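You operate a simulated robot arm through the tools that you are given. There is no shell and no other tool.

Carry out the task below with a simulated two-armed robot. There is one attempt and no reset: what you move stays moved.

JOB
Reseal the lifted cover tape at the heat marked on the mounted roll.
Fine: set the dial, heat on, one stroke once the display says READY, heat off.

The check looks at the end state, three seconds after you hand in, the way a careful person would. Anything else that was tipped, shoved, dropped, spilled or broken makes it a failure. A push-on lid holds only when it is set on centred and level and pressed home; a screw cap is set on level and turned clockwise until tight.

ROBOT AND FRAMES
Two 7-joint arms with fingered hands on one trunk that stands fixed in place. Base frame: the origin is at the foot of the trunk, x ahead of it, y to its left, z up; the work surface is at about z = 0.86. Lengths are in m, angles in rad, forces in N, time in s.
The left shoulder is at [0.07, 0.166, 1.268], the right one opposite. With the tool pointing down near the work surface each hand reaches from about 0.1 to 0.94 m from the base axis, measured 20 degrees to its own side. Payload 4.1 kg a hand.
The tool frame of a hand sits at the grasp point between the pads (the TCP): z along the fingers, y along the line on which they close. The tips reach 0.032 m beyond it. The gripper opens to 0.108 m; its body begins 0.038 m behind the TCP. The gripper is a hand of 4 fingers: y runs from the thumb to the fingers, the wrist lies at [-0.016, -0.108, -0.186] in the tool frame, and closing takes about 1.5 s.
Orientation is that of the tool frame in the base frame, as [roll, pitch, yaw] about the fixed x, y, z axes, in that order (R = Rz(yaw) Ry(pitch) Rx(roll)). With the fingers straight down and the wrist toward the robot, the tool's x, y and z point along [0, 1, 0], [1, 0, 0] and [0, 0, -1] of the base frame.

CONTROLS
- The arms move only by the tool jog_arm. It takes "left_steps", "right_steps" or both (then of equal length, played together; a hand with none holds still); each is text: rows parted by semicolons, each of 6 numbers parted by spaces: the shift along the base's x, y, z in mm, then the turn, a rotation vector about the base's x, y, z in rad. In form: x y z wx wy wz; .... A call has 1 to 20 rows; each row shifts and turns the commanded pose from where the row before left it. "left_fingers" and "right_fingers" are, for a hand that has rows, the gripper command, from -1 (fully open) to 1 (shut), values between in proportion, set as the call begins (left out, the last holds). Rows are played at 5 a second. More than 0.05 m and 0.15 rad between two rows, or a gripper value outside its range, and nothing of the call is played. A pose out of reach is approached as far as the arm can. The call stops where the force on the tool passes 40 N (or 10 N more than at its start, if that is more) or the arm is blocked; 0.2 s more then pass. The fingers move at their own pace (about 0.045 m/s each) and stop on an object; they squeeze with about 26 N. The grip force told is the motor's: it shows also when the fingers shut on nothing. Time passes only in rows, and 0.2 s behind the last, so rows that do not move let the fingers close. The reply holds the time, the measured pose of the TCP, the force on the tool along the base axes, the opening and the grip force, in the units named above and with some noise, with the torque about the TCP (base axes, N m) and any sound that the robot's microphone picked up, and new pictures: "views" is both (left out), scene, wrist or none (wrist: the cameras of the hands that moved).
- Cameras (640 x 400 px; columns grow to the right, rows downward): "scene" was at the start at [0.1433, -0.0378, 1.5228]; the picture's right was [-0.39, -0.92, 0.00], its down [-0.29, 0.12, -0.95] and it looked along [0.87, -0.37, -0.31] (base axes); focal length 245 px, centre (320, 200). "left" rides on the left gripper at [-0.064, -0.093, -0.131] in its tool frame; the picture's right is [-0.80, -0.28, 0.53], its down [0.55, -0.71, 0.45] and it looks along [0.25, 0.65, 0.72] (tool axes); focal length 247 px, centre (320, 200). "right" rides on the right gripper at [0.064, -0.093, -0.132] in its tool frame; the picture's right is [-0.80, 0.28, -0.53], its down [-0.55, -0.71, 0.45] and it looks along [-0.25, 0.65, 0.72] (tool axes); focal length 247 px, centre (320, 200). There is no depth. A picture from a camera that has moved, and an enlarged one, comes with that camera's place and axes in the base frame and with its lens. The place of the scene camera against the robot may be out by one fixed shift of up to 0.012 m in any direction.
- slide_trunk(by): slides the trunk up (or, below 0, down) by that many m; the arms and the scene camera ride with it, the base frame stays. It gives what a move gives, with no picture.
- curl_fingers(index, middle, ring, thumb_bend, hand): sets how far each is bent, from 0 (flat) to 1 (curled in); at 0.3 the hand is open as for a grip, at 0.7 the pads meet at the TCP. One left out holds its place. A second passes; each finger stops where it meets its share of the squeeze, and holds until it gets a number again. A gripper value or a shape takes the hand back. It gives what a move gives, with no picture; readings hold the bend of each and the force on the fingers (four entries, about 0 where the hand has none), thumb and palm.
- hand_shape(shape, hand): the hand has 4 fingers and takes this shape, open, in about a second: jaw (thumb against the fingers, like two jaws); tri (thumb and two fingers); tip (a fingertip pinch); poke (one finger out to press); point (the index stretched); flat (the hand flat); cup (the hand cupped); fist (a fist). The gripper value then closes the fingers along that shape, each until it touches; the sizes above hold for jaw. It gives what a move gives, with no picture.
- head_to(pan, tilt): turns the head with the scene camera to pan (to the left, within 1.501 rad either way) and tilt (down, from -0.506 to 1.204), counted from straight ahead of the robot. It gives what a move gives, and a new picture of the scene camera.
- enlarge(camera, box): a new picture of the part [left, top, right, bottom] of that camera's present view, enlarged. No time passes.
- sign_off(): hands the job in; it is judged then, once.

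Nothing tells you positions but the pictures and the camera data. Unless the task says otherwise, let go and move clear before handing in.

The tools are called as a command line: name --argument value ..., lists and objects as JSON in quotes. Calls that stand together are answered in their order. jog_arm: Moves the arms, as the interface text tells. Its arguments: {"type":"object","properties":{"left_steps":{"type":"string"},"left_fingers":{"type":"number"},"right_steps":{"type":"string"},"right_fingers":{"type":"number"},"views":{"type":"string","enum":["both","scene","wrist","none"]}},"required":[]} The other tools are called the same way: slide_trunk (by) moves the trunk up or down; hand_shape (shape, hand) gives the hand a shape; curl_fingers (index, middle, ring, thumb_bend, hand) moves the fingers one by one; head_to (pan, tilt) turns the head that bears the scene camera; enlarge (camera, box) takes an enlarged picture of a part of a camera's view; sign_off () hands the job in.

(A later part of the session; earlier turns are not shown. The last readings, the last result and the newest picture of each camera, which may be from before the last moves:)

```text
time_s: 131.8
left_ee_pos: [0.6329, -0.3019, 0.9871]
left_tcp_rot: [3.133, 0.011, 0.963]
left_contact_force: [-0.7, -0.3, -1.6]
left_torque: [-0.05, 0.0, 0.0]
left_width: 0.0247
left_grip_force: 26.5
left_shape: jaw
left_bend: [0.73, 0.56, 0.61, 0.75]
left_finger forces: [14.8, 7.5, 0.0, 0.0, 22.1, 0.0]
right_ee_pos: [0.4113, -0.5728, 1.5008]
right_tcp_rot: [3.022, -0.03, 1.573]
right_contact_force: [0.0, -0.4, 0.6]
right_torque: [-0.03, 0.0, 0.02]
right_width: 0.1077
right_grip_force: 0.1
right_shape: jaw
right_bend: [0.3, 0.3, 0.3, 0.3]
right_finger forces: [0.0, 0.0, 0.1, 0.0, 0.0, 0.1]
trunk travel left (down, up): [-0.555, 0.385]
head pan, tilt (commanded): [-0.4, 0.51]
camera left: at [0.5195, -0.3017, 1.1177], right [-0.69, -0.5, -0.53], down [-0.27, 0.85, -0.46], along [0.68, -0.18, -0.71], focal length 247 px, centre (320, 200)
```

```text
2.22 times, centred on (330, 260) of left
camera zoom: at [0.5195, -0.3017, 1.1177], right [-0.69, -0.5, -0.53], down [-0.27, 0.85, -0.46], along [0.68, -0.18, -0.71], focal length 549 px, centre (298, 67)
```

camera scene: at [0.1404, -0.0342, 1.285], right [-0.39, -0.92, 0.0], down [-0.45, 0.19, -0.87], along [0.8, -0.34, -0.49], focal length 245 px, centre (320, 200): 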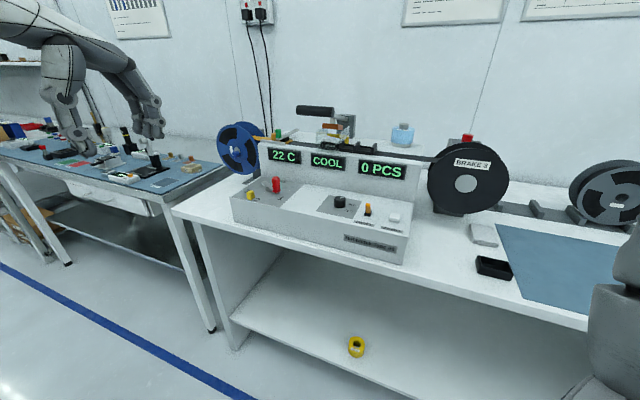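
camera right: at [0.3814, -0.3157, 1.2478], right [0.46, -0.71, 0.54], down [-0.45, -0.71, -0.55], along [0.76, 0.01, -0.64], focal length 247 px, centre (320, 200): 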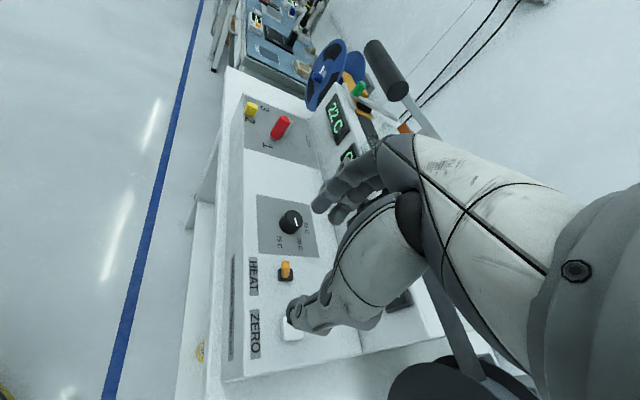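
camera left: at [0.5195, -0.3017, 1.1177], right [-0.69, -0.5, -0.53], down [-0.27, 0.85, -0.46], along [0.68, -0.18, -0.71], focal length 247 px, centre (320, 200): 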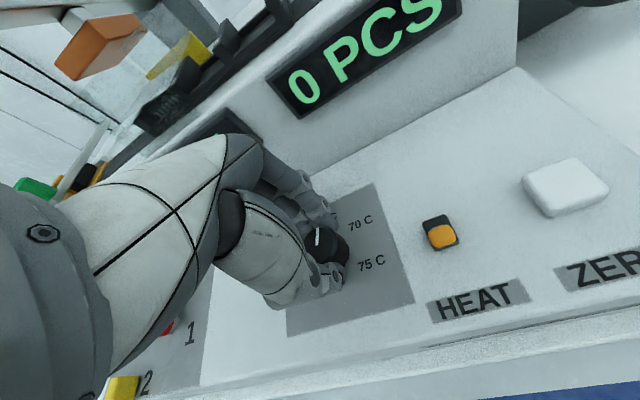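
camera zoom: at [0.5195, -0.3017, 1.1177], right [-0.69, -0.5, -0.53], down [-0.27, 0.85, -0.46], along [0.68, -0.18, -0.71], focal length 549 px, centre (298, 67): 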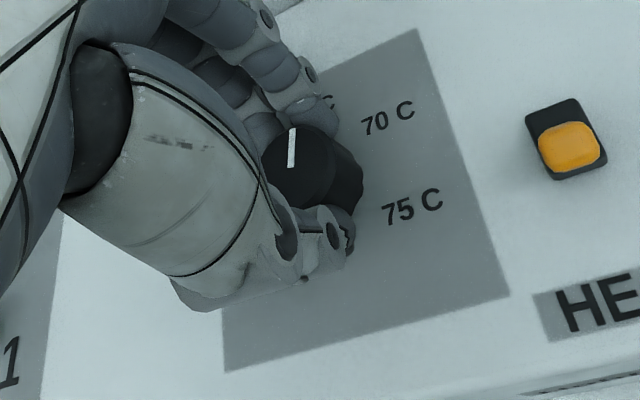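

The knob follows with low force. I will turn the remaining 0.2 rad.

jog_arm --left_steps "0 0 0 0 0 0.07;0 0 0 0 0 0.07;0 0 0 0 0 0.06" --views "wrist"

enlarge --camera "right" --box '[100, 160, 180, 230]'

enlarge --camera "left" --box '[220, 170, 440, 350]'

```text
time_s: 132.6
left_ee_pos: [0.6328, -0.3039, 0.9868]
left_tcp_rot: [3.131, 0.007, 1.161]
left_contact_force: [0.6, -3.7, 0.1]
left_torque: [-0.12, -0.05, 0.0]
left_width: 0.0244
left_grip_force: 25.5
left_shape: jaw
left_bend: [0.73, 0.56, 0.61, 0.75]
left_finger forces: [16.2, 7.7, 0.1, 0.0, 22.4, 0.0]
right_ee_pos: [0.4111, -0.5728, 1.4998]
right_tcp_rot: [3.022, -0.032, 1.574]
right_contact_force: [0.0, -0.7, -0.1]
right_torque: [0.0, 0.03, 0.01]
right_width: 0.1077
right_grip_force: 0.1
right_shape: jaw
right_bend: [0.3, 0.3, 0.3, 0.3]
right_finger forces: [0.0, 0.0, 0.1, 0.2, 0.1, 0.0]
trunk travel left (down, up): [-0.555, 0.385]
head pan, tilt (commanded): [-0.4, 0.51]
camera left: at [0.521, -0.3245, 1.1176], right [-0.57, -0.63, -0.53], down [-0.43, 0.78, -0.46], along [0.7, -0.04, -0.71], focal length 247 px, centre (320, 200)
```

left: 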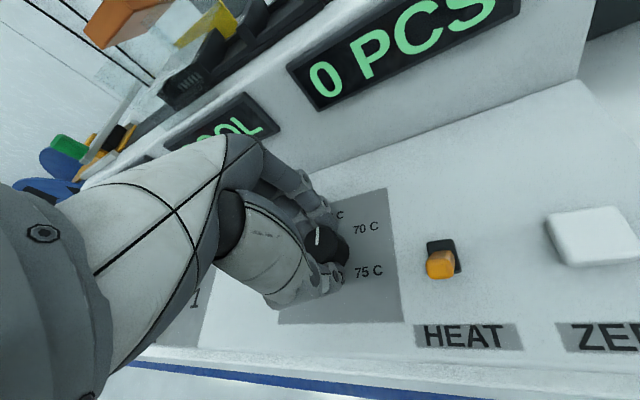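

```text
5.71 times, centred on (140, 195) of right
camera zoom: at [0.3014, -0.5128, 1.6215], right [0.22, -0.81, 0.54], down [-0.65, -0.53, -0.55], along [0.73, -0.23, -0.64], focal length 1411 px, centre (1349, 229)
```

zoom: 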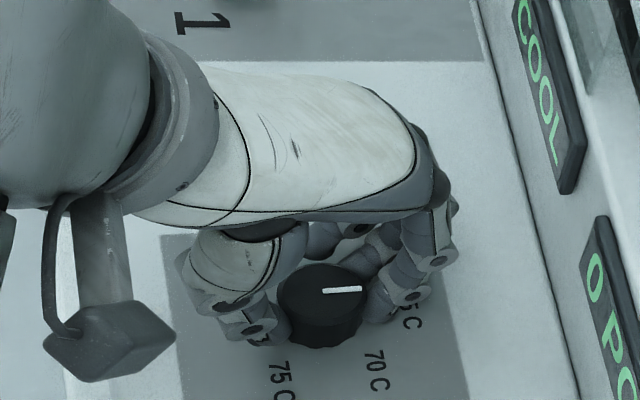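

```text
2.22 times, centred on (330, 260) of left
camera zoom: at [0.521, -0.3245, 1.1176], right [-0.57, -0.63, -0.53], down [-0.43, 0.78, -0.46], along [0.7, -0.04, -0.71], focal length 549 px, centre (298, 67)
```

zoom: 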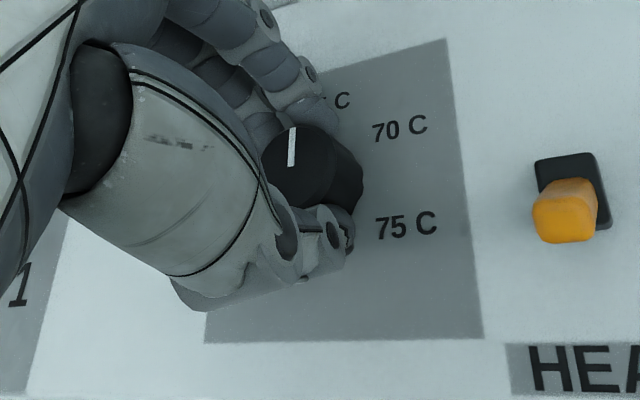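

The pointer now aims almost exactly at 65 (about 4° short). I will add 0.06 rad, then release and check.

jog_arm --left_steps "0 0 0 0 0 0.06;0 0 0 0 0 0" --views "none"

jog_arm --left_steps "0 0 0 0 0 0;0 0 0 0 0 0;0 0 0 0 0 0;0 0 0 0 0 0;0 0 15 0 0 -0.05;0 0 16 0 0 -0.05;-19 20 0 0 0 -0.06;-19 20 0 0 0 -0.06;-19 20 0 0 0 -0.06;-18 20 0 0 0 -0.06;0 2 40 0 0 -0.02;0 2 40 0 0 -0.01;0 2 40 0 0 0;0 2 40 0 0 0;0 2 40 0 0 0" --left_fingers -0.3 --views "both"

enlarge --camera "right" --box '[100, 160, 180, 230]'

enlarge --camera "left" --box '[300, 140, 500, 280]'

```text
time_s: 133.2
left_ee_pos: [0.6331, -0.3031, 0.9885]
left_tcp_rot: [3.133, 0.009, 1.221]
left_contact_force: [-1.7, -3.3, -1.4]
left_torque: [-0.11, -0.03, -0.18]
left_width: 0.0241
left_grip_force: 25.9
left_shape: jaw
left_bend: [0.73, 0.56, 0.61, 0.75]
left_finger forces: [15.9, 6.7, 0.0, 0.0, 21.7, 0.0]
right_ee_pos: [0.4108, -0.5736, 1.4995]
right_tcp_rot: [3.021, -0.031, 1.572]
right_contact_force: [-1.6, -0.8, 0.5]
right_torque: [-0.02, 0.01, -0.01]
right_width: 0.1075
right_grip_force: 0.0
right_shape: jaw
right_bend: [0.3, 0.3, 0.3, 0.3]
right_finger forces: [0.0, 0.0, 0.0, 0.0, 0.0, 0.0]
trunk travel left (down, up): [-0.555, 0.385]
head pan, tilt (commanded): [-0.4, 0.51]
```

```text
time_s: 136.4
left_ee_pos: [0.5575, -0.2117, 1.2201]
left_tcp_rot: [3.131, 0.008, 0.851]
left_contact_force: [-1.1, -1.6, -0.2]
left_torque: [-0.03, -0.03, -0.03]
left_width: 0.0696
left_grip_force: 0.1
left_shape: jaw
left_bend: [0.27, 0.39, 0.36, 0.64]
left_finger forces: [0.0, 0.0, 0.1, 0.0, 0.0, 0.1]
right_ee_pos: [0.4099, -0.5715, 1.4997]
right_tcp_rot: [3.019, -0.031, 1.572]
right_contact_force: [-0.8, -0.6, 0.0]
right_torque: [0.02, -0.04, 0.03]
right_width: 0.1079
right_grip_force: 0.0
right_shape: jaw
right_bend: [0.3, 0.3, 0.3, 0.3]
right_finger forces: [0.1, 0.0, 0.1, 0.1, 0.0, 0.0]
trunk travel left (down, up): [-0.555, 0.385]
head pan, tilt (commanded): [-0.4, 0.51]
camera scene: at [0.14, -0.0363, 1.2849], right [-0.39, -0.92, 0.0], down [-0.45, 0.19, -0.87], along [0.8, -0.34, -0.49], focal length 245 px, centre (320, 200)
camera left: at [0.4428, -0.1977, 1.351], right [-0.74, -0.42, -0.53], down [-0.17, 0.87, -0.46], along [0.65, -0.25, -0.71], focal length 247 px, centre (320, 200)
```

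scene: 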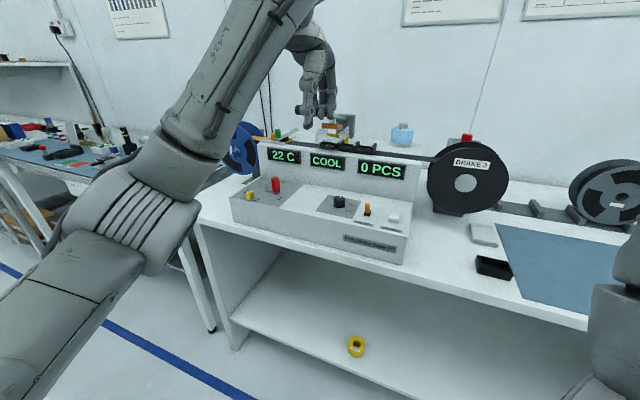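
left: 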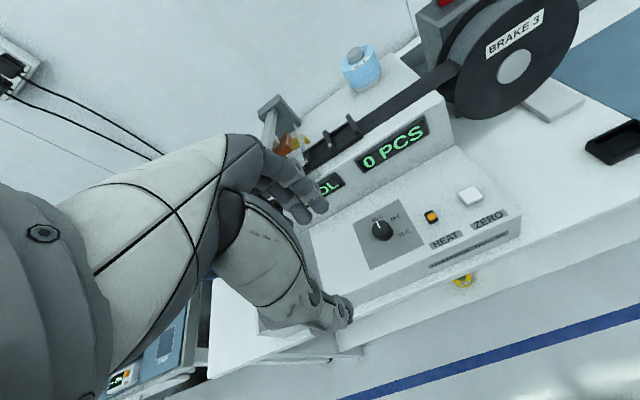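

```text
5.71 times, centred on (140, 195) of right
camera zoom: at [0.3002, -0.5118, 1.622], right [0.22, -0.81, 0.54], down [-0.65, -0.53, -0.55], along [0.73, -0.23, -0.64], focal length 1411 px, centre (1349, 229)
```

zoom: 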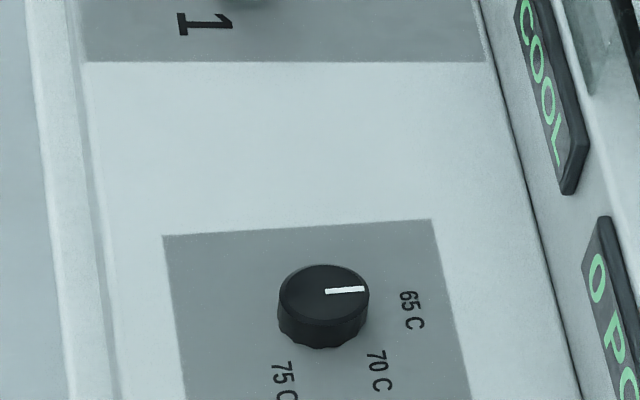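

```text
2.86 times, centred on (400, 210) of left
camera zoom: at [0.4428, -0.1977, 1.351], right [-0.74, -0.42, -0.53], down [-0.17, 0.87, -0.46], along [0.65, -0.25, -0.71], focal length 706 px, centre (91, 171)
```

zoom: 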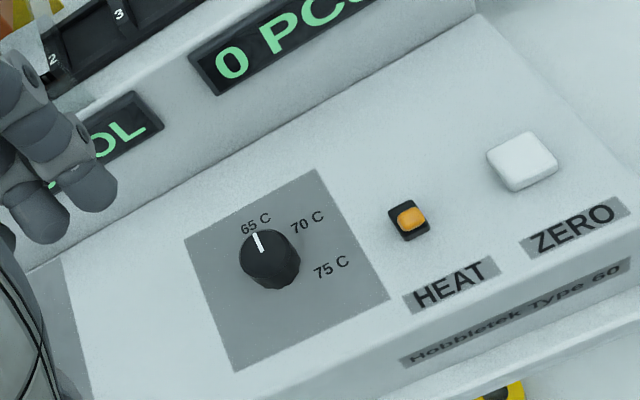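

The dial now points squarely at 65 C. Next is the HEAT toggle, which leans forward (off). I will make a pressing finger with the left hand here in free space and look at it.

hand_shape --hand "left" --shape "poke"

enlarge --camera "left" --box '[200, 100, 520, 360]'

enlarge --camera "right" --box '[40, 60, 240, 240]'

enlarge --camera "scene" --box '[250, 20, 410, 150]'

```text
time_s: 137.3
left_ee_pos: [0.5565, -0.2118, 1.2192]
left_tcp_rot: [3.133, 0.009, 0.852]
left_contact_force: [-0.1, 0.4, -0.1]
left_torque: [-0.03, 0.02, 0.02]
left_width: 0.0
left_grip_force: 0.0
left_shape: poke
left_bend: [0.7, 0.7, 0.99, 1.0]
left_finger forces: [0.0, 0.0, 0.0, 0.1, 0.0, 0.0]
right_ee_pos: [0.4113, -0.5722, 1.5]
right_tcp_rot: [3.021, -0.03, 1.572]
right_contact_force: [0.2, -0.3, 0.0]
right_torque: [0.01, 0.02, -0.01]
right_width: 0.1076
right_grip_force: 0.0
right_shape: jaw
right_bend: [0.3, 0.3, 0.3, 0.3]
right_finger forces: [0.1, 0.0, 0.1, 0.0, 0.1, 0.1]
trunk travel left (down, up): [-0.555, 0.385]
head pan, tilt (commanded): [-0.4, 0.51]
```

```text
1.54 times, centred on (360, 230) of left
camera zoom: at [0.4442, -0.1979, 1.3499], right [-0.74, -0.42, -0.53], down [-0.17, 0.87, -0.46], along [0.65, -0.25, -0.71], focal length 380 px, centre (258, 154)
```

zoom: 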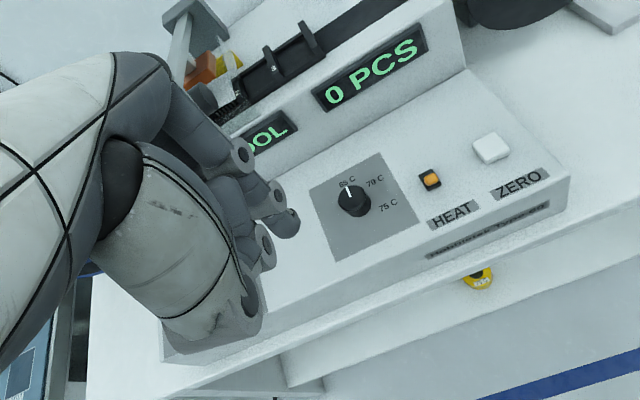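

```text
2.22 times, centred on (140, 150) of right
camera zoom: at [0.3016, -0.512, 1.6217], right [0.22, -0.81, 0.54], down [-0.65, -0.53, -0.55], along [0.73, -0.23, -0.64], focal length 549 px, centre (720, 311)
```

zoom: 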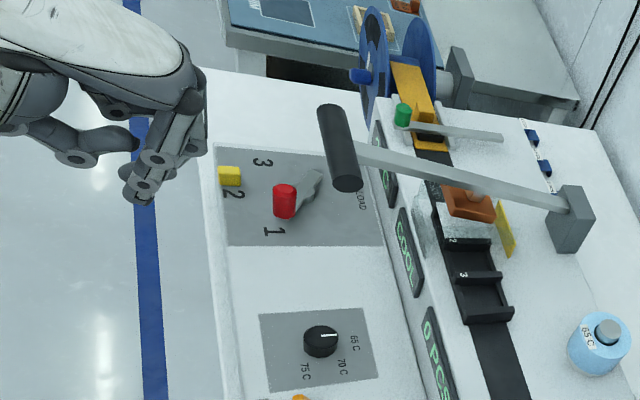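

```text
3.08 times, centred on (330, 85) of scene
camera zoom: at [0.1411, -0.0364, 1.2849], right [-0.39, -0.92, 0.0], down [-0.45, 0.19, -0.87], along [0.8, -0.34, -0.49], focal length 754 px, centre (289, 554)
```

zoom: 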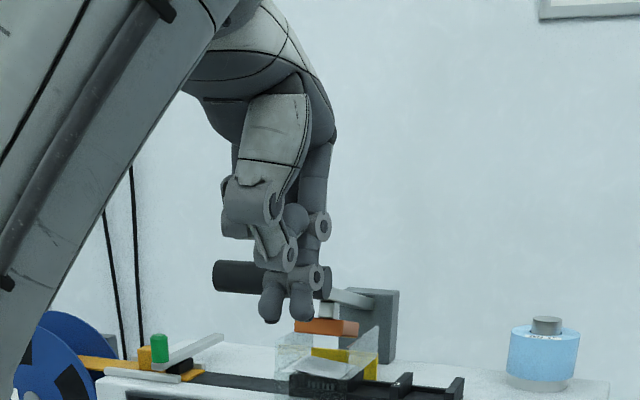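

The poke shape puts two fingertips at the tool tip. The toggle stands at about base [0.570, −0.348], its tip leaning forward at about [0.557, −0.337, 0.99]. I will place the fingertips in front of it at z ≈ 0.97, then push it backward.

jog_arm --left_steps "-5 -20 -24 0 0 -0.1;-5 -21 -24 0 0 -0.1;-5 -21 -24 0 0 -0.1;-5 -21 -24 0 0 -0.1;-5 -21 -24 0 0 -0.1" --views "both"

enlarge --camera "right" --box '[60, 120, 220, 260]'

```text
time_s: 138.5
left_ee_pos: [0.5325, -0.3174, 1.1005]
left_tcp_rot: [3.131, 0.012, 0.351]
left_contact_force: [-0.2, -0.4, -0.5]
left_torque: [0.02, 0.03, -0.02]
left_width: 0.0002
left_grip_force: 0.1
left_shape: poke
left_bend: [0.7, 0.7, 0.99, 1.0]
left_finger forces: [0.0, 0.0, 0.0, 0.0, 0.1, 0.1]
right_ee_pos: [0.4109, -0.573, 1.5001]
right_tcp_rot: [3.02, -0.031, 1.573]
right_contact_force: [-0.9, 0.5, 0.5]
right_torque: [0.05, 0.01, 0.03]
right_width: 0.1079
right_grip_force: 0.1
right_shape: jaw
right_bend: [0.3, 0.3, 0.3, 0.3]
right_finger forces: [0.0, 0.0, 0.0, 0.1, 0.0, 0.0]
trunk travel left (down, up): [-0.555, 0.385]
head pan, tilt (commanded): [-0.4, 0.51]
camera scene: at [0.1413, -0.0371, 1.2849], right [-0.39, -0.92, 0.0], down [-0.45, 0.19, -0.87], along [0.8, -0.34, -0.49], focal length 245 px, centre (320, 200)
camera left: at [0.4401, -0.2507, 1.2303], right [-0.85, -0.01, -0.53], down [0.27, 0.85, -0.46], along [0.45, -0.53, -0.71], focal length 247 px, centre (320, 200)
```

scene: 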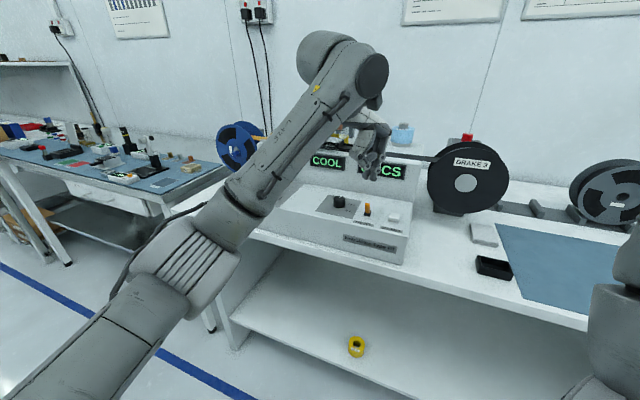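
left: 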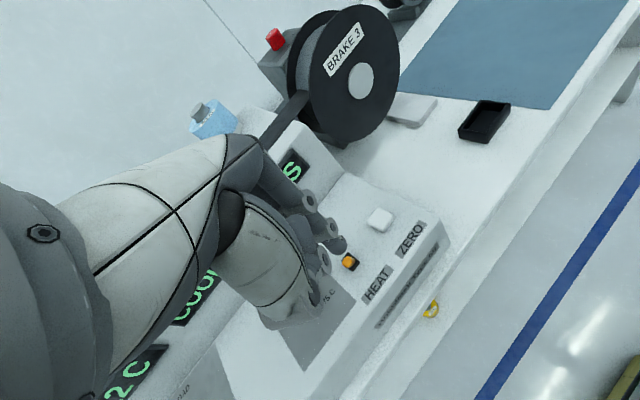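

```text
2.86 times, centred on (140, 190) of right
camera zoom: at [0.302, -0.5128, 1.6214], right [0.22, -0.81, 0.54], down [-0.65, -0.53, -0.55], along [0.73, -0.23, -0.64], focal length 706 px, centre (834, 229)
```

zoom: 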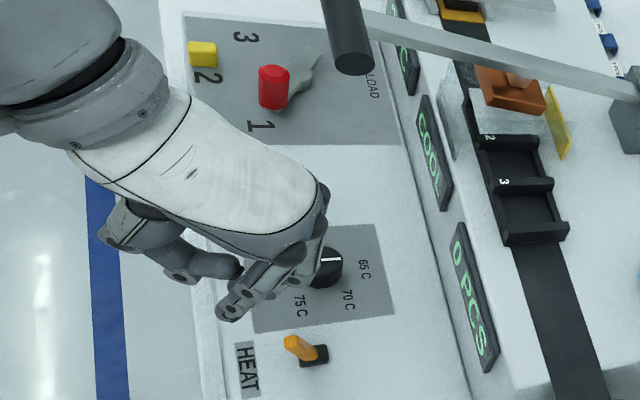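

The hand is above and in front of the toggle. I will enlarge the left view to refine the toggle's place before lowering.

enlarge --camera "left" --box '[290, 190, 430, 300]'

enlarge --camera "right" --box '[105, 190, 185, 250]'

enlarge --camera "scene" --box '[330, 120, 410, 230]'

```text
3.64 times, centred on (360, 245) of left
camera zoom: at [0.4401, -0.2507, 1.2303], right [-0.85, -0.01, -0.53], down [0.27, 0.85, -0.46], along [0.45, -0.53, -0.71], focal length 898 px, centre (174, 36)
```

zoom: 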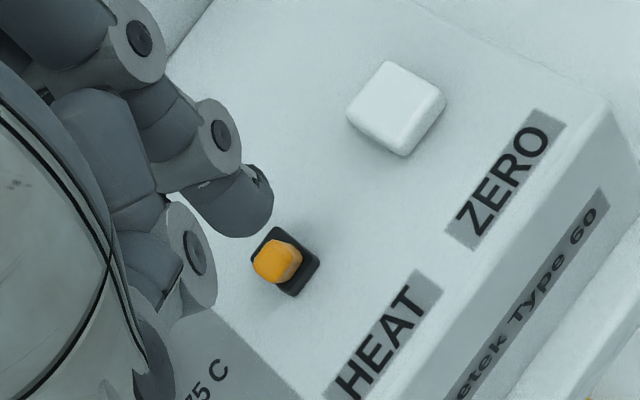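

```text
6.67 times, centred on (145, 220) of right
camera zoom: at [0.302, -0.5128, 1.6214], right [0.22, -0.81, 0.54], down [-0.65, -0.53, -0.55], along [0.73, -0.23, -0.64], focal length 1646 px, centre (1487, 67)
```

zoom: 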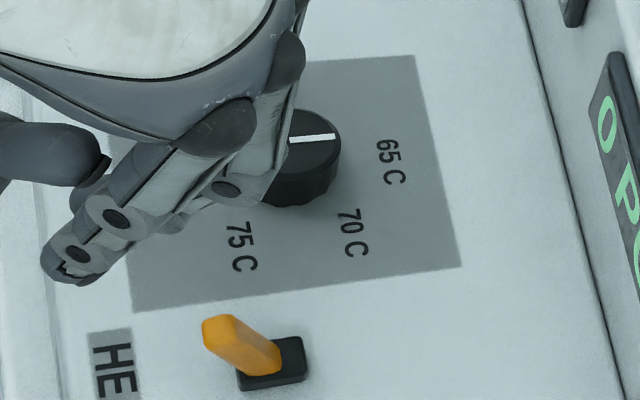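

```text
3.64 times, centred on (370, 175) of scene
camera zoom: at [0.1413, -0.0371, 1.2849], right [-0.39, -0.92, 0.0], down [-0.45, 0.19, -0.87], along [0.8, -0.34, -0.49], focal length 891 px, centre (138, 291)
```

zoom: 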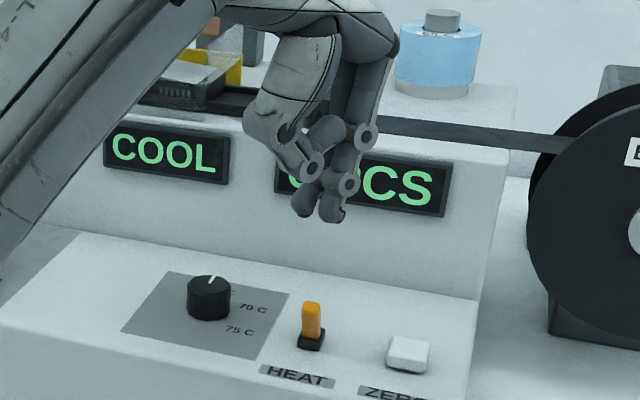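

The toggle's tip is at about [0.558, −0.340, 0.98] with its base at [0.568, −0.351]. I will lower the fingertips in front of it to z ≈ 0.966.

jog_arm --left_steps "0 -1 -26 0 0 0;0 -1 -26 0 0 0;0 0 -26 0 0 0;0 0 -24 0 0 0" --views "wrist"

enlarge --camera "right" --box '[90, 180, 190, 260]'

enlarge --camera "scene" --box '[320, 150, 420, 240]'

```text
time_s: 139.5
left_ee_pos: [0.5313, -0.3191, 0.9959]
left_tcp_rot: [3.132, 0.01, 0.35]
left_contact_force: [-0.7, 1.3, 1.8]
left_torque: [-0.03, -0.01, 0.02]
left_width: 0.0002
left_grip_force: 0.1
left_shape: poke
left_bend: [0.7, 0.7, 0.99, 1.0]
left_finger forces: [0.1, 2.3, 0.0, 0.0, 0.1, 0.0]
right_ee_pos: [0.411, -0.5715, 1.5002]
right_tcp_rot: [3.021, -0.032, 1.573]
right_contact_force: [0.8, 0.1, 0.0]
right_torque: [0.01, -0.01, -0.01]
right_width: 0.1077
right_grip_force: 0.1
right_shape: jaw
right_bend: [0.3, 0.3, 0.3, 0.3]
right_finger forces: [0.1, 0.0, 0.1, 0.0, 0.0, 0.1]
trunk travel left (down, up): [-0.555, 0.385]
head pan, tilt (commanded): [-0.4, 0.51]
camera left: at [0.439, -0.2525, 1.1264], right [-0.85, -0.02, -0.53], down [0.27, 0.85, -0.46], along [0.45, -0.53, -0.71], focal length 247 px, centre (320, 200)
```

left: 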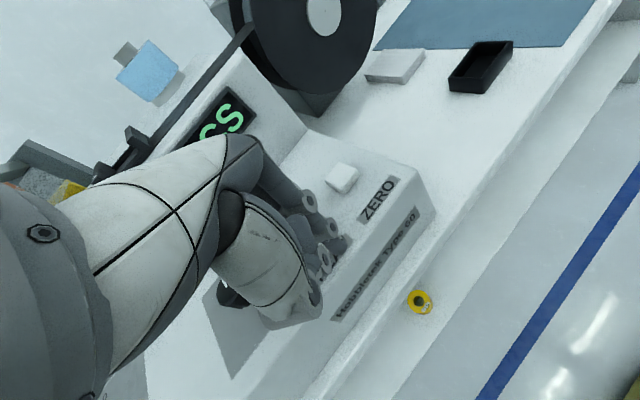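

```text
5.00 times, centred on (140, 220) of right
camera zoom: at [0.3012, -0.5113, 1.6222], right [0.22, -0.81, 0.54], down [-0.65, -0.53, -0.55], along [0.73, -0.23, -0.64], focal length 1235 px, centre (1220, 100)
```

zoom: 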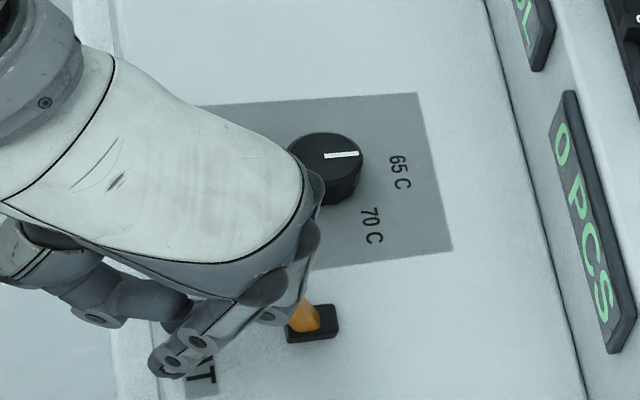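

```text
4.44 times, centred on (370, 195) of scene
camera zoom: at [0.1407, -0.0359, 1.2851], right [-0.39, -0.92, 0.0], down [-0.45, 0.19, -0.87], along [0.8, -0.34, -0.49], focal length 1090 px, centre (98, 222)
```

zoom: 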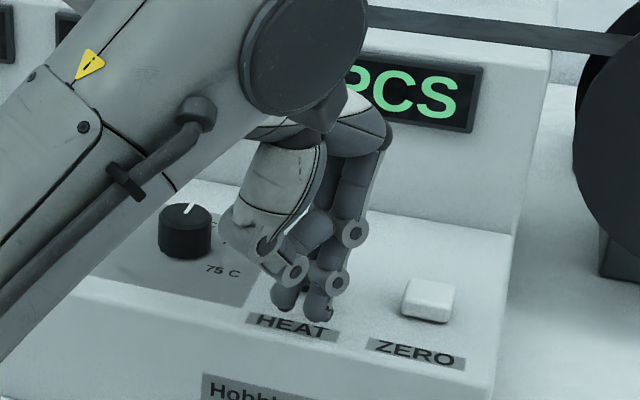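

The fingertips are right in front of the toggle, just touching. I will push it backward (toward the displays) by about 40 mm.

jog_arm --left_steps "6 -5 0 0 0 0;6 -5 0 0 0 0;6 -5 0 0 0 0;6 -5 0 0 0 0" --views "wrist"

enlarge --camera "right" --box '[90, 180, 190, 260]'

enlarge --camera "scene" --box '[250, 130, 430, 240]'

```text
time_s: 140.5
left_ee_pos: [0.5554, -0.3368, 0.996]
left_tcp_rot: [3.13, 0.009, 0.35]
left_contact_force: [-3.4, 2.5, 0.1]
left_torque: [0.01, 0.01, -0.02]
left_width: 0.0
left_grip_force: 0.0
left_shape: poke
left_bend: [0.7, 0.7, 0.99, 1.0]
left_finger forces: [0.0, 4.6, 0.1, 0.0, 0.0, 0.0]
right_ee_pos: [0.4092, -0.5721, 1.501]
right_tcp_rot: [3.019, -0.03, 1.573]
right_contact_force: [0.1, 0.6, -0.2]
right_torque: [0.01, 0.01, 0.03]
right_width: 0.1079
right_grip_force: 0.1
right_shape: jaw
right_bend: [0.3, 0.3, 0.3, 0.3]
right_finger forces: [0.0, 0.0, 0.0, 0.0, 0.0, 0.1]
trunk travel left (down, up): [-0.555, 0.385]
head pan, tilt (commanded): [-0.4, 0.51]
camera left: at [0.4634, -0.2719, 1.1275], right [-0.85, -0.02, -0.53], down [0.27, 0.85, -0.46], along [0.45, -0.53, -0.71], focal length 247 px, centre (320, 200)
```

left: 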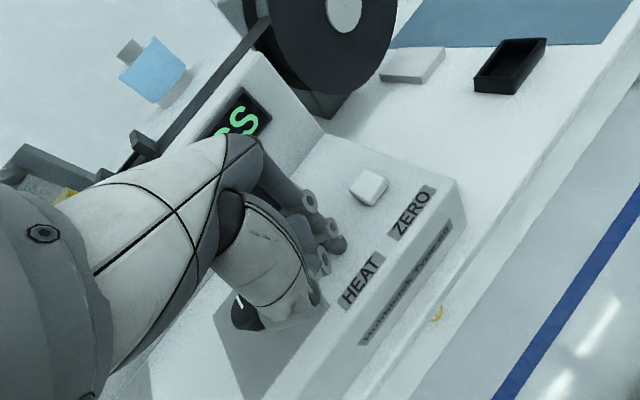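

```text
5.00 times, centred on (140, 220) of right
camera zoom: at [0.2996, -0.511, 1.6225], right [0.22, -0.81, 0.54], down [-0.64, -0.53, -0.55], along [0.73, -0.23, -0.64], focal length 1235 px, centre (1220, 100)
```

zoom: 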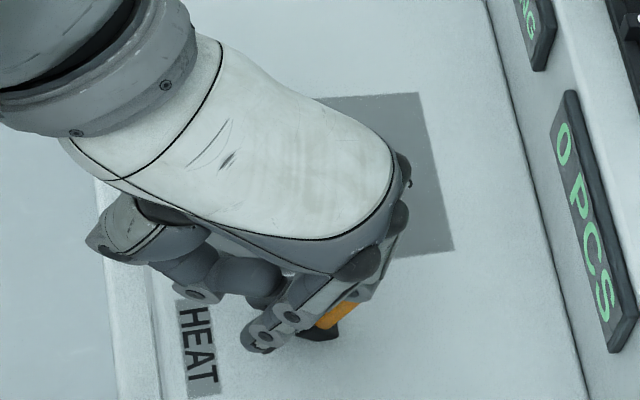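

```text
3.56 times, centred on (340, 185) of scene
camera zoom: at [0.1395, -0.0356, 1.2851], right [-0.39, -0.92, 0.0], down [-0.45, 0.19, -0.87], along [0.8, -0.34, -0.49], focal length 872 px, centre (249, 253)
```

zoom: 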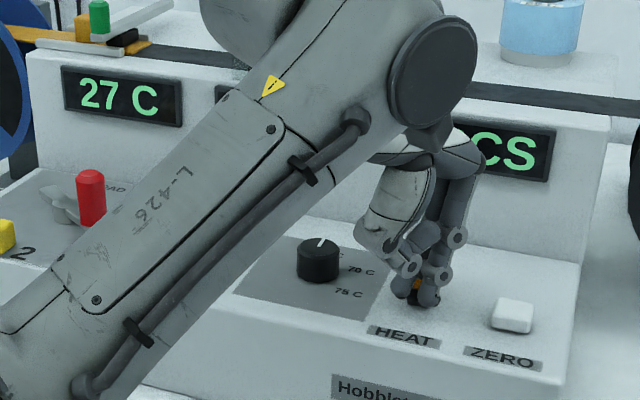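

The display has jumped to 27 C, so the heat is on. I will draw the fingers straight back off the toggle and up, leaving it as it is.

jog_arm --left_steps "-8 6 0 0 0 0;-8 6 0 0 0 0;-8 6 2 0 0 0;0 0 30 0 0 0;0 0 40 0 0 0;0 0 40 0 0 0.05;0 10 40 0 0 0.05;0 20 40 0 0 0.05;0 20 30 0 0 0.05" --views "scene"

enlarge --camera "scene" --box '[230, 90, 430, 250]'

enlarge --camera "right" --box '[80, 60, 280, 260]'

```text
time_s: 142.5
left_ee_pos: [0.5353, -0.2692, 1.2182]
left_tcp_rot: [3.132, 0.009, 0.551]
left_contact_force: [0.3, 0.0, 0.5]
left_torque: [-0.03, 0.02, -0.02]
left_width: 0.0
left_grip_force: 0.1
left_shape: poke
left_bend: [0.7, 0.7, 0.99, 1.0]
left_finger forces: [0.0, 0.0, 0.1, 0.0, 0.0, 0.0]
right_ee_pos: [0.411, -0.5723, 1.5001]
right_tcp_rot: [3.019, -0.031, 1.573]
right_contact_force: [0.4, 0.8, -0.4]
right_torque: [-0.01, -0.01, -0.02]
right_width: 0.1077
right_grip_force: 0.0
right_shape: jaw
right_bend: [0.3, 0.3, 0.3, 0.3]
right_finger forces: [0.0, 0.1, 0.0, 0.0, 0.0, 0.1]
trunk travel left (down, up): [-0.555, 0.385]
head pan, tilt (commanded): [-0.4, 0.51]
camera scene: at [0.1405, -0.0359, 1.2849], right [-0.39, -0.92, 0.0], down [-0.45, 0.19, -0.87], along [0.8, -0.34, -0.49], focal length 245 px, centre (320, 200)
```

scene: 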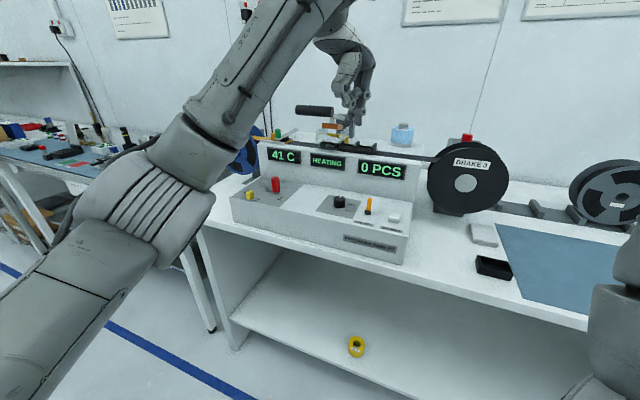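

```text
2.50 times, centred on (330, 170) of scene
camera zoom: at [0.1405, -0.0359, 1.2849], right [-0.39, -0.92, 0.0], down [-0.45, 0.19, -0.87], along [0.8, -0.34, -0.49], focal length 613 px, centre (295, 275)
```

zoom: 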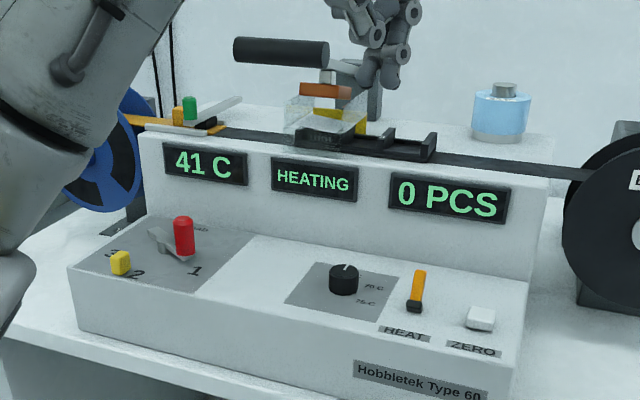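

```text
2.00 times, centred on (180, 160) of right
camera zoom: at [0.3008, -0.5114, 1.6221], right [0.22, -0.81, 0.54], down [-0.65, -0.53, -0.55], along [0.73, -0.23, -0.64], focal length 494 px, centre (600, 280)
```

zoom: 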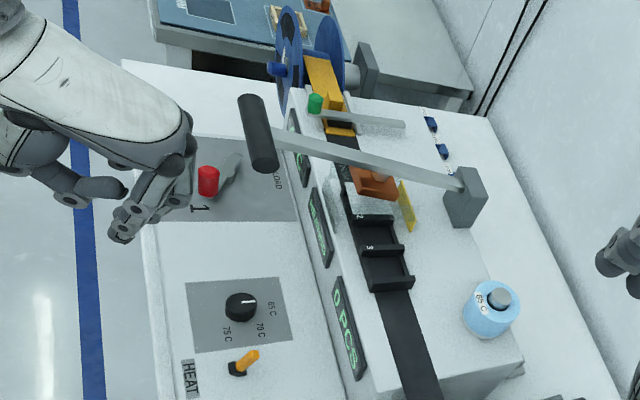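

The display reads 41 C, HEATING, and the toggle is back (on). While it heats I will raise the trunk to its original height so the left arm can reach the sealing lever comfortably.

slide_trunk --by 0.22

head_to --pan -0.4 --tilt 0.65

enlarge --camera "scene" --box '[220, 90, 420, 230]'

enlarge --camera "right" --box '[120, 60, 280, 200]'

```text
time_s: 144.9
left_ee_pos: [0.5354, -0.2702, 1.4371]
left_tcp_rot: [3.133, 0.008, 0.55]
left_contact_force: [0.8, -0.2, 0.7]
left_torque: [-0.04, 0.05, -0.04]
left_width: 0.0002
left_grip_force: 0.1
left_shape: poke
left_bend: [0.7, 0.7, 0.99, 1.0]
left_finger forces: [0.0, 0.1, 0.0, 0.1, 0.1, 0.0]
right_ee_pos: [0.411, -0.5712, 1.7204]
right_tcp_rot: [3.021, -0.033, 1.572]
right_contact_force: [0.4, 0.6, 0.6]
right_torque: [-0.01, 0.01, -0.01]
right_width: 0.1076
right_grip_force: 0.0
right_shape: jaw
right_bend: [0.3, 0.3, 0.3, 0.3]
right_finger forces: [0.0, 0.0, 0.1, 0.0, 0.0, 0.1]
trunk travel left (down, up): [-0.775, 0.165]
head pan, tilt (commanded): [-0.4, 0.51]
```

```text
time_s: 145.6
left_ee_pos: [0.5353, -0.2699, 1.4349]
left_tcp_rot: [3.134, 0.009, 0.552]
left_contact_force: [0.5, 0.4, 0.2]
left_torque: [0.02, 0.03, 0.0]
left_width: 0.0002
left_grip_force: 0.0
left_shape: poke
left_bend: [0.7, 0.7, 0.99, 1.0]
left_finger forces: [0.1, 0.0, 0.1, 0.1, 0.1, 0.0]
right_ee_pos: [0.4106, -0.5728, 1.7204]
right_tcp_rot: [3.022, -0.032, 1.573]
right_contact_force: [-0.9, 0.6, -1.0]
right_torque: [0.0, -0.02, -0.02]
right_width: 0.1077
right_grip_force: 0.0
right_shape: jaw
right_bend: [0.3, 0.3, 0.3, 0.3]
right_finger forces: [0.1, 0.0, 0.0, 0.0, 0.0, 0.0]
trunk travel left (down, up): [-0.775, 0.165]
head pan, tilt (commanded): [-0.4, 0.649]
camera scene: at [0.1376, -0.035, 1.4925], right [-0.39, -0.92, 0.0], down [-0.56, 0.24, -0.8], along [0.73, -0.31, -0.6], focal length 245 px, centre (320, 200)
```

scene: 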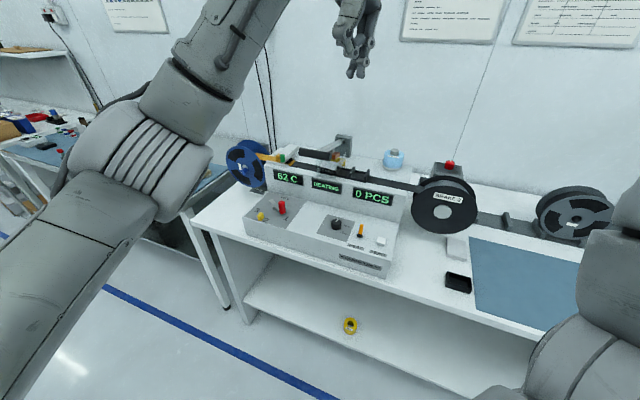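

```text
2.86 times, centred on (320, 160) of scene
camera zoom: at [0.1376, -0.035, 1.4925], right [-0.39, -0.92, 0.0], down [-0.56, 0.24, -0.8], along [0.73, -0.31, -0.6], focal length 700 px, centre (320, 314)
```

zoom: 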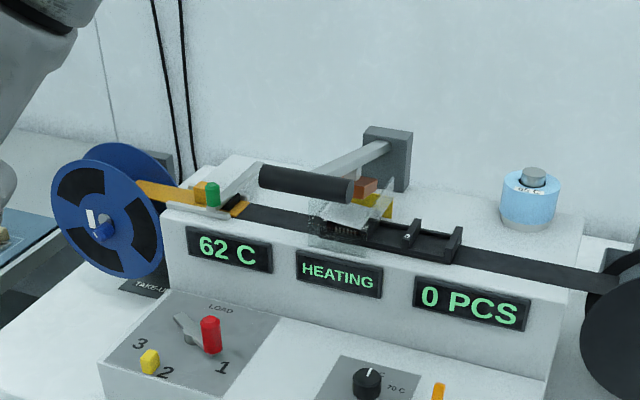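

```text
2.86 times, centred on (200, 130) of right
camera zoom: at [0.3018, -0.5121, 1.8417], right [0.22, -0.81, 0.54], down [-0.65, -0.53, -0.55], along [0.73, -0.23, -0.64], focal length 706 px, centre (663, 400)
```

zoom: 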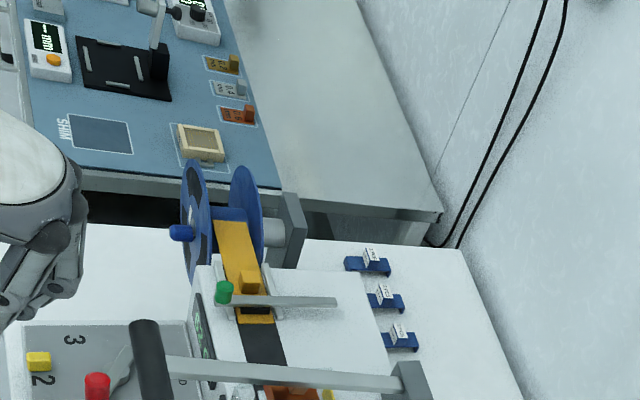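

62 C and still heating toward 65. I will look closely at the sealing head and lever to plan the stroke.

enlarge --camera "scene" --box '[290, 120, 390, 190]'

enlarge --camera "right" --box '[140, 120, 260, 220]'

enlarge --camera "left" --box '[200, 60, 520, 320]'

```text
5.71 times, centred on (340, 155) of scene
camera zoom: at [0.1376, -0.035, 1.4925], right [-0.39, -0.92, 0.0], down [-0.56, 0.24, -0.8], along [0.73, -0.31, -0.6], focal length 1401 px, centre (206, 457)
```

zoom: 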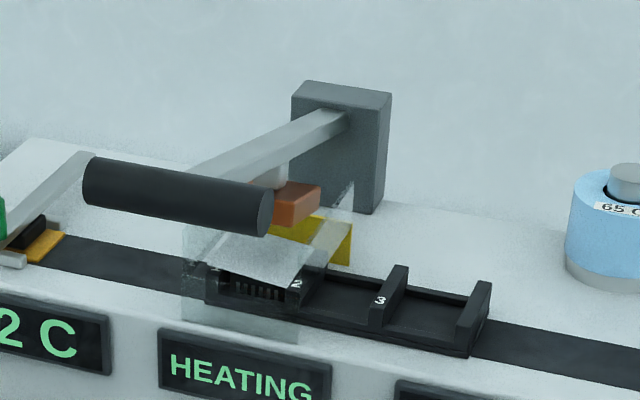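

```text
4.00 times, centred on (200, 170) of right
camera zoom: at [0.3018, -0.5121, 1.8417], right [0.22, -0.81, 0.54], down [-0.65, -0.53, -0.55], along [0.73, -0.23, -0.64], focal length 988 px, centre (800, 320)
```

zoom: 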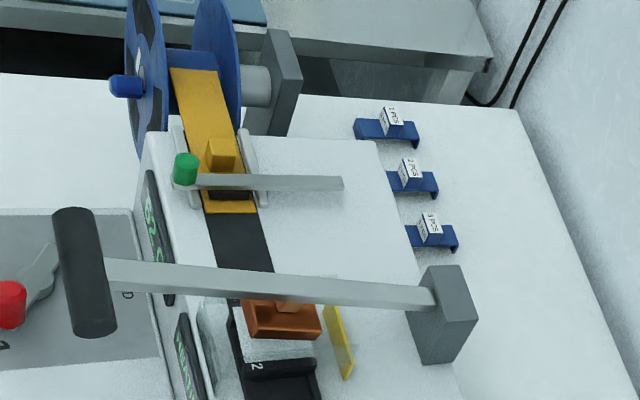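

```text
1.54 times, centred on (360, 190) of left
camera zoom: at [0.4313, -0.2237, 1.5674], right [-0.83, -0.18, -0.53], down [0.1, 0.88, -0.46], along [0.55, -0.43, -0.71], focal length 380 px, centre (258, 215)
```

zoom: 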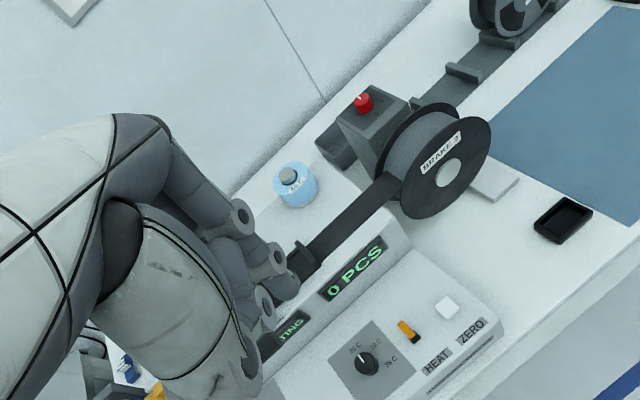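

The lever handle's centre is at about [0.697, −0.259, 1.188], pivoting at the grey block behind. I will bring the two-finger tips above the handle, with the fingers lined up along it, and check the display.

jog_arm --left_steps "32 2 -25 0 0 0.07;32 2 -30 0 0 0.07;32 2 -30 0 0 0.07;33 3 -30 0 0 0.07;33 3 -30 0 0 0.07" --views "both"

enlarge --camera "scene" --box '[220, 60, 420, 230]'

enlarge --camera "right" --box '[60, 60, 260, 240]'

```text
time_s: 146.8
left_ee_pos: [0.6994, -0.2589, 1.291]
left_tcp_rot: [3.133, 0.009, 0.902]
left_contact_force: [0.0, 0.2, -0.2]
left_torque: [0.0, 0.01, 0.01]
left_width: 0.0001
left_grip_force: 0.0
left_shape: poke
left_bend: [0.7, 0.7, 0.99, 1.0]
left_finger forces: [0.0, 0.0, 0.0, 0.1, 0.0, 0.0]
right_ee_pos: [0.4131, -0.5726, 1.719]
right_tcp_rot: [3.019, -0.031, 1.573]
right_contact_force: [1.5, -0.8, -0.4]
right_torque: [0.02, -0.01, -0.01]
right_width: 0.1078
right_grip_force: 0.0
right_shape: jaw
right_bend: [0.3, 0.3, 0.3, 0.3]
right_finger forces: [0.0, 0.1, 0.0, 0.0, 0.0, 0.0]
trunk travel left (down, up): [-0.775, 0.165]
head pan, tilt (commanded): [-0.4, 0.649]
camera scene: at [0.139, -0.0355, 1.4923], right [-0.39, -0.92, 0.0], down [-0.56, 0.24, -0.8], along [0.73, -0.31, -0.61], focal length 245 px, centre (320, 200)
camera left: at [0.5859, -0.25, 1.4222], right [-0.72, -0.46, -0.53], down [-0.21, 0.86, -0.46], along [0.66, -0.22, -0.72], focal length 247 px, centre (320, 200)
```

scene: 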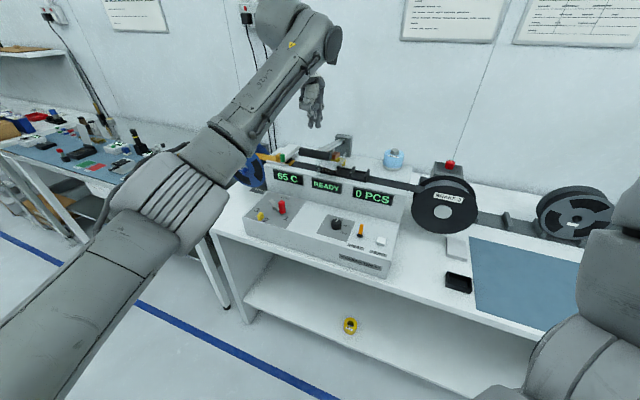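
left: 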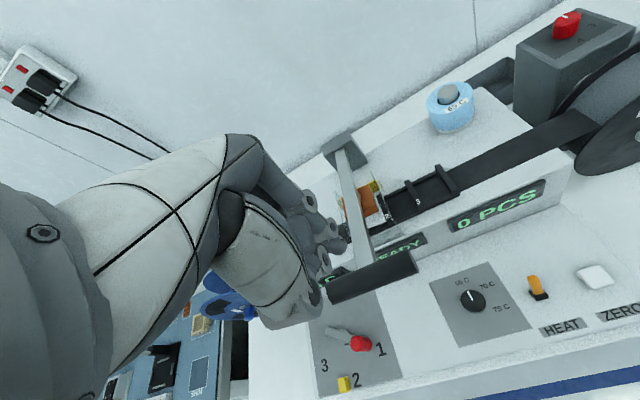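

```text
2.35 times, centred on (320, 145) of scene
camera zoom: at [0.139, -0.0355, 1.4923], right [-0.39, -0.92, 0.0], down [-0.56, 0.24, -0.8], along [0.73, -0.31, -0.61], focal length 577 px, centre (320, 329)
```

zoom: 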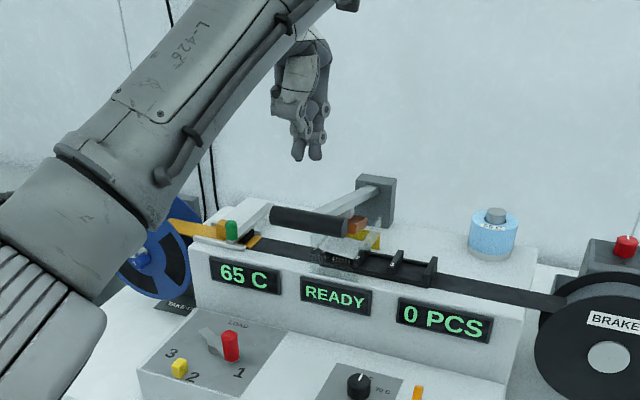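

```text
2.22 times, centred on (160, 150) of right
camera zoom: at [0.3036, -0.5128, 1.8412], right [0.22, -0.81, 0.54], down [-0.65, -0.53, -0.55], along [0.73, -0.23, -0.64], focal length 549 px, centre (676, 311)
```

zoom: 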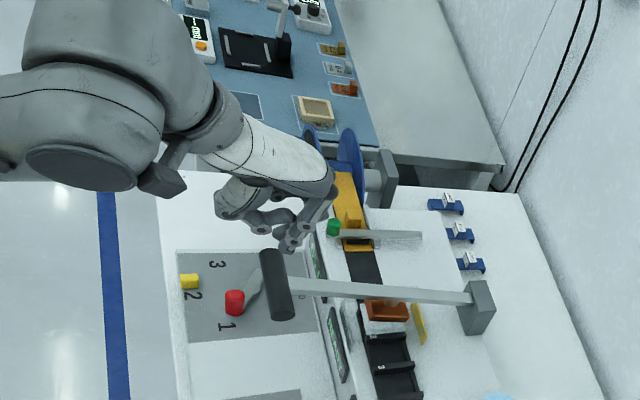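

The display says 65 C and READY, confirming the dial. My fingertips are above the handle; I will shift about 6 mm to centre them on it and lower close to it.

jog_arm --left_steps "-5 -2 -20 0 0 0;0 0 -20 0 0 0;0 0 -10 0 0 0" --views "wrist"

enlarge --camera "left" --box '[280, 200, 440, 330]'

enlarge --camera "right" --box '[120, 110, 220, 200]'

enlarge --camera "scene" --box '[270, 90, 370, 190]'

```text
time_s: 147.6
left_ee_pos: [0.6914, -0.259, 1.2433]
left_tcp_rot: [3.129, 0.009, 0.903]
left_contact_force: [-0.1, -0.2, -0.3]
left_torque: [0.04, 0.0, 0.01]
left_width: 0.0001
left_grip_force: 0.1
left_shape: poke
left_bend: [0.7, 0.7, 0.99, 1.0]
left_finger forces: [0.0, 0.0, 0.0, 0.0, 0.1, 0.0]
right_ee_pos: [0.4115, -0.5727, 1.7201]
right_tcp_rot: [3.022, -0.03, 1.574]
right_contact_force: [-0.2, 0.2, 0.5]
right_torque: [0.01, 0.02, -0.03]
right_width: 0.1075
right_grip_force: 0.0
right_shape: jaw
right_bend: [0.3, 0.3, 0.3, 0.3]
right_finger forces: [0.0, 0.0, 0.1, 0.1, 0.1, 0.0]
trunk travel left (down, up): [-0.775, 0.165]
head pan, tilt (commanded): [-0.4, 0.649]
camera left: at [0.5782, -0.2512, 1.3731], right [-0.72, -0.46, -0.53], down [-0.21, 0.86, -0.46], along [0.67, -0.22, -0.71], focal length 247 px, centre (320, 200)
```

left: 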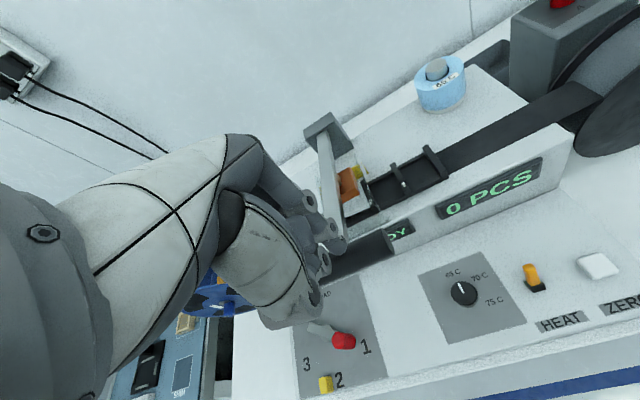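

```text
3.08 times, centred on (360, 265) of left
camera zoom: at [0.5782, -0.2512, 1.3731], right [-0.72, -0.46, -0.53], down [-0.21, 0.86, -0.46], along [0.67, -0.22, -0.71], focal length 760 px, centre (197, 0)
```

zoom: 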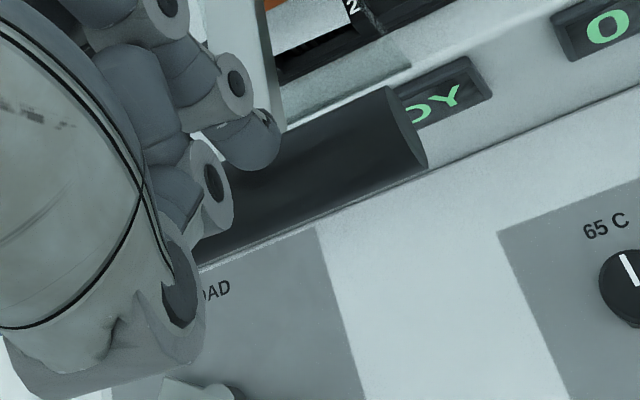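

```text
4.44 times, centred on (170, 155) of right
camera zoom: at [0.3013, -0.512, 1.8419], right [0.22, -0.81, 0.54], down [-0.65, -0.53, -0.55], along [0.73, -0.23, -0.64], focal length 1098 px, centre (987, 400)
```

zoom: 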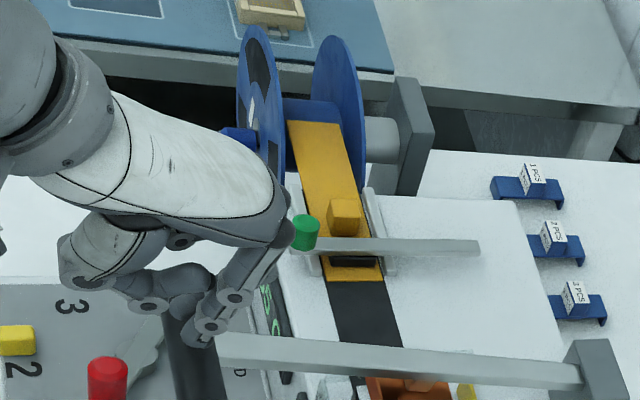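

```text
4.00 times, centred on (320, 140) of scene
camera zoom: at [0.1372, -0.0349, 1.4925], right [-0.39, -0.92, 0.0], down [-0.56, 0.24, -0.8], along [0.73, -0.31, -0.6], focal length 980 px, centre (320, 440)
```

zoom: 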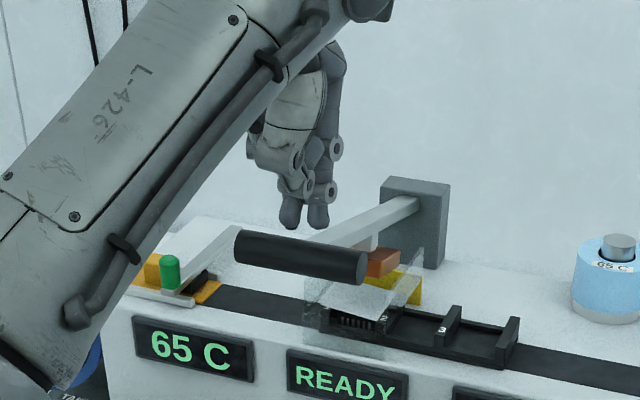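

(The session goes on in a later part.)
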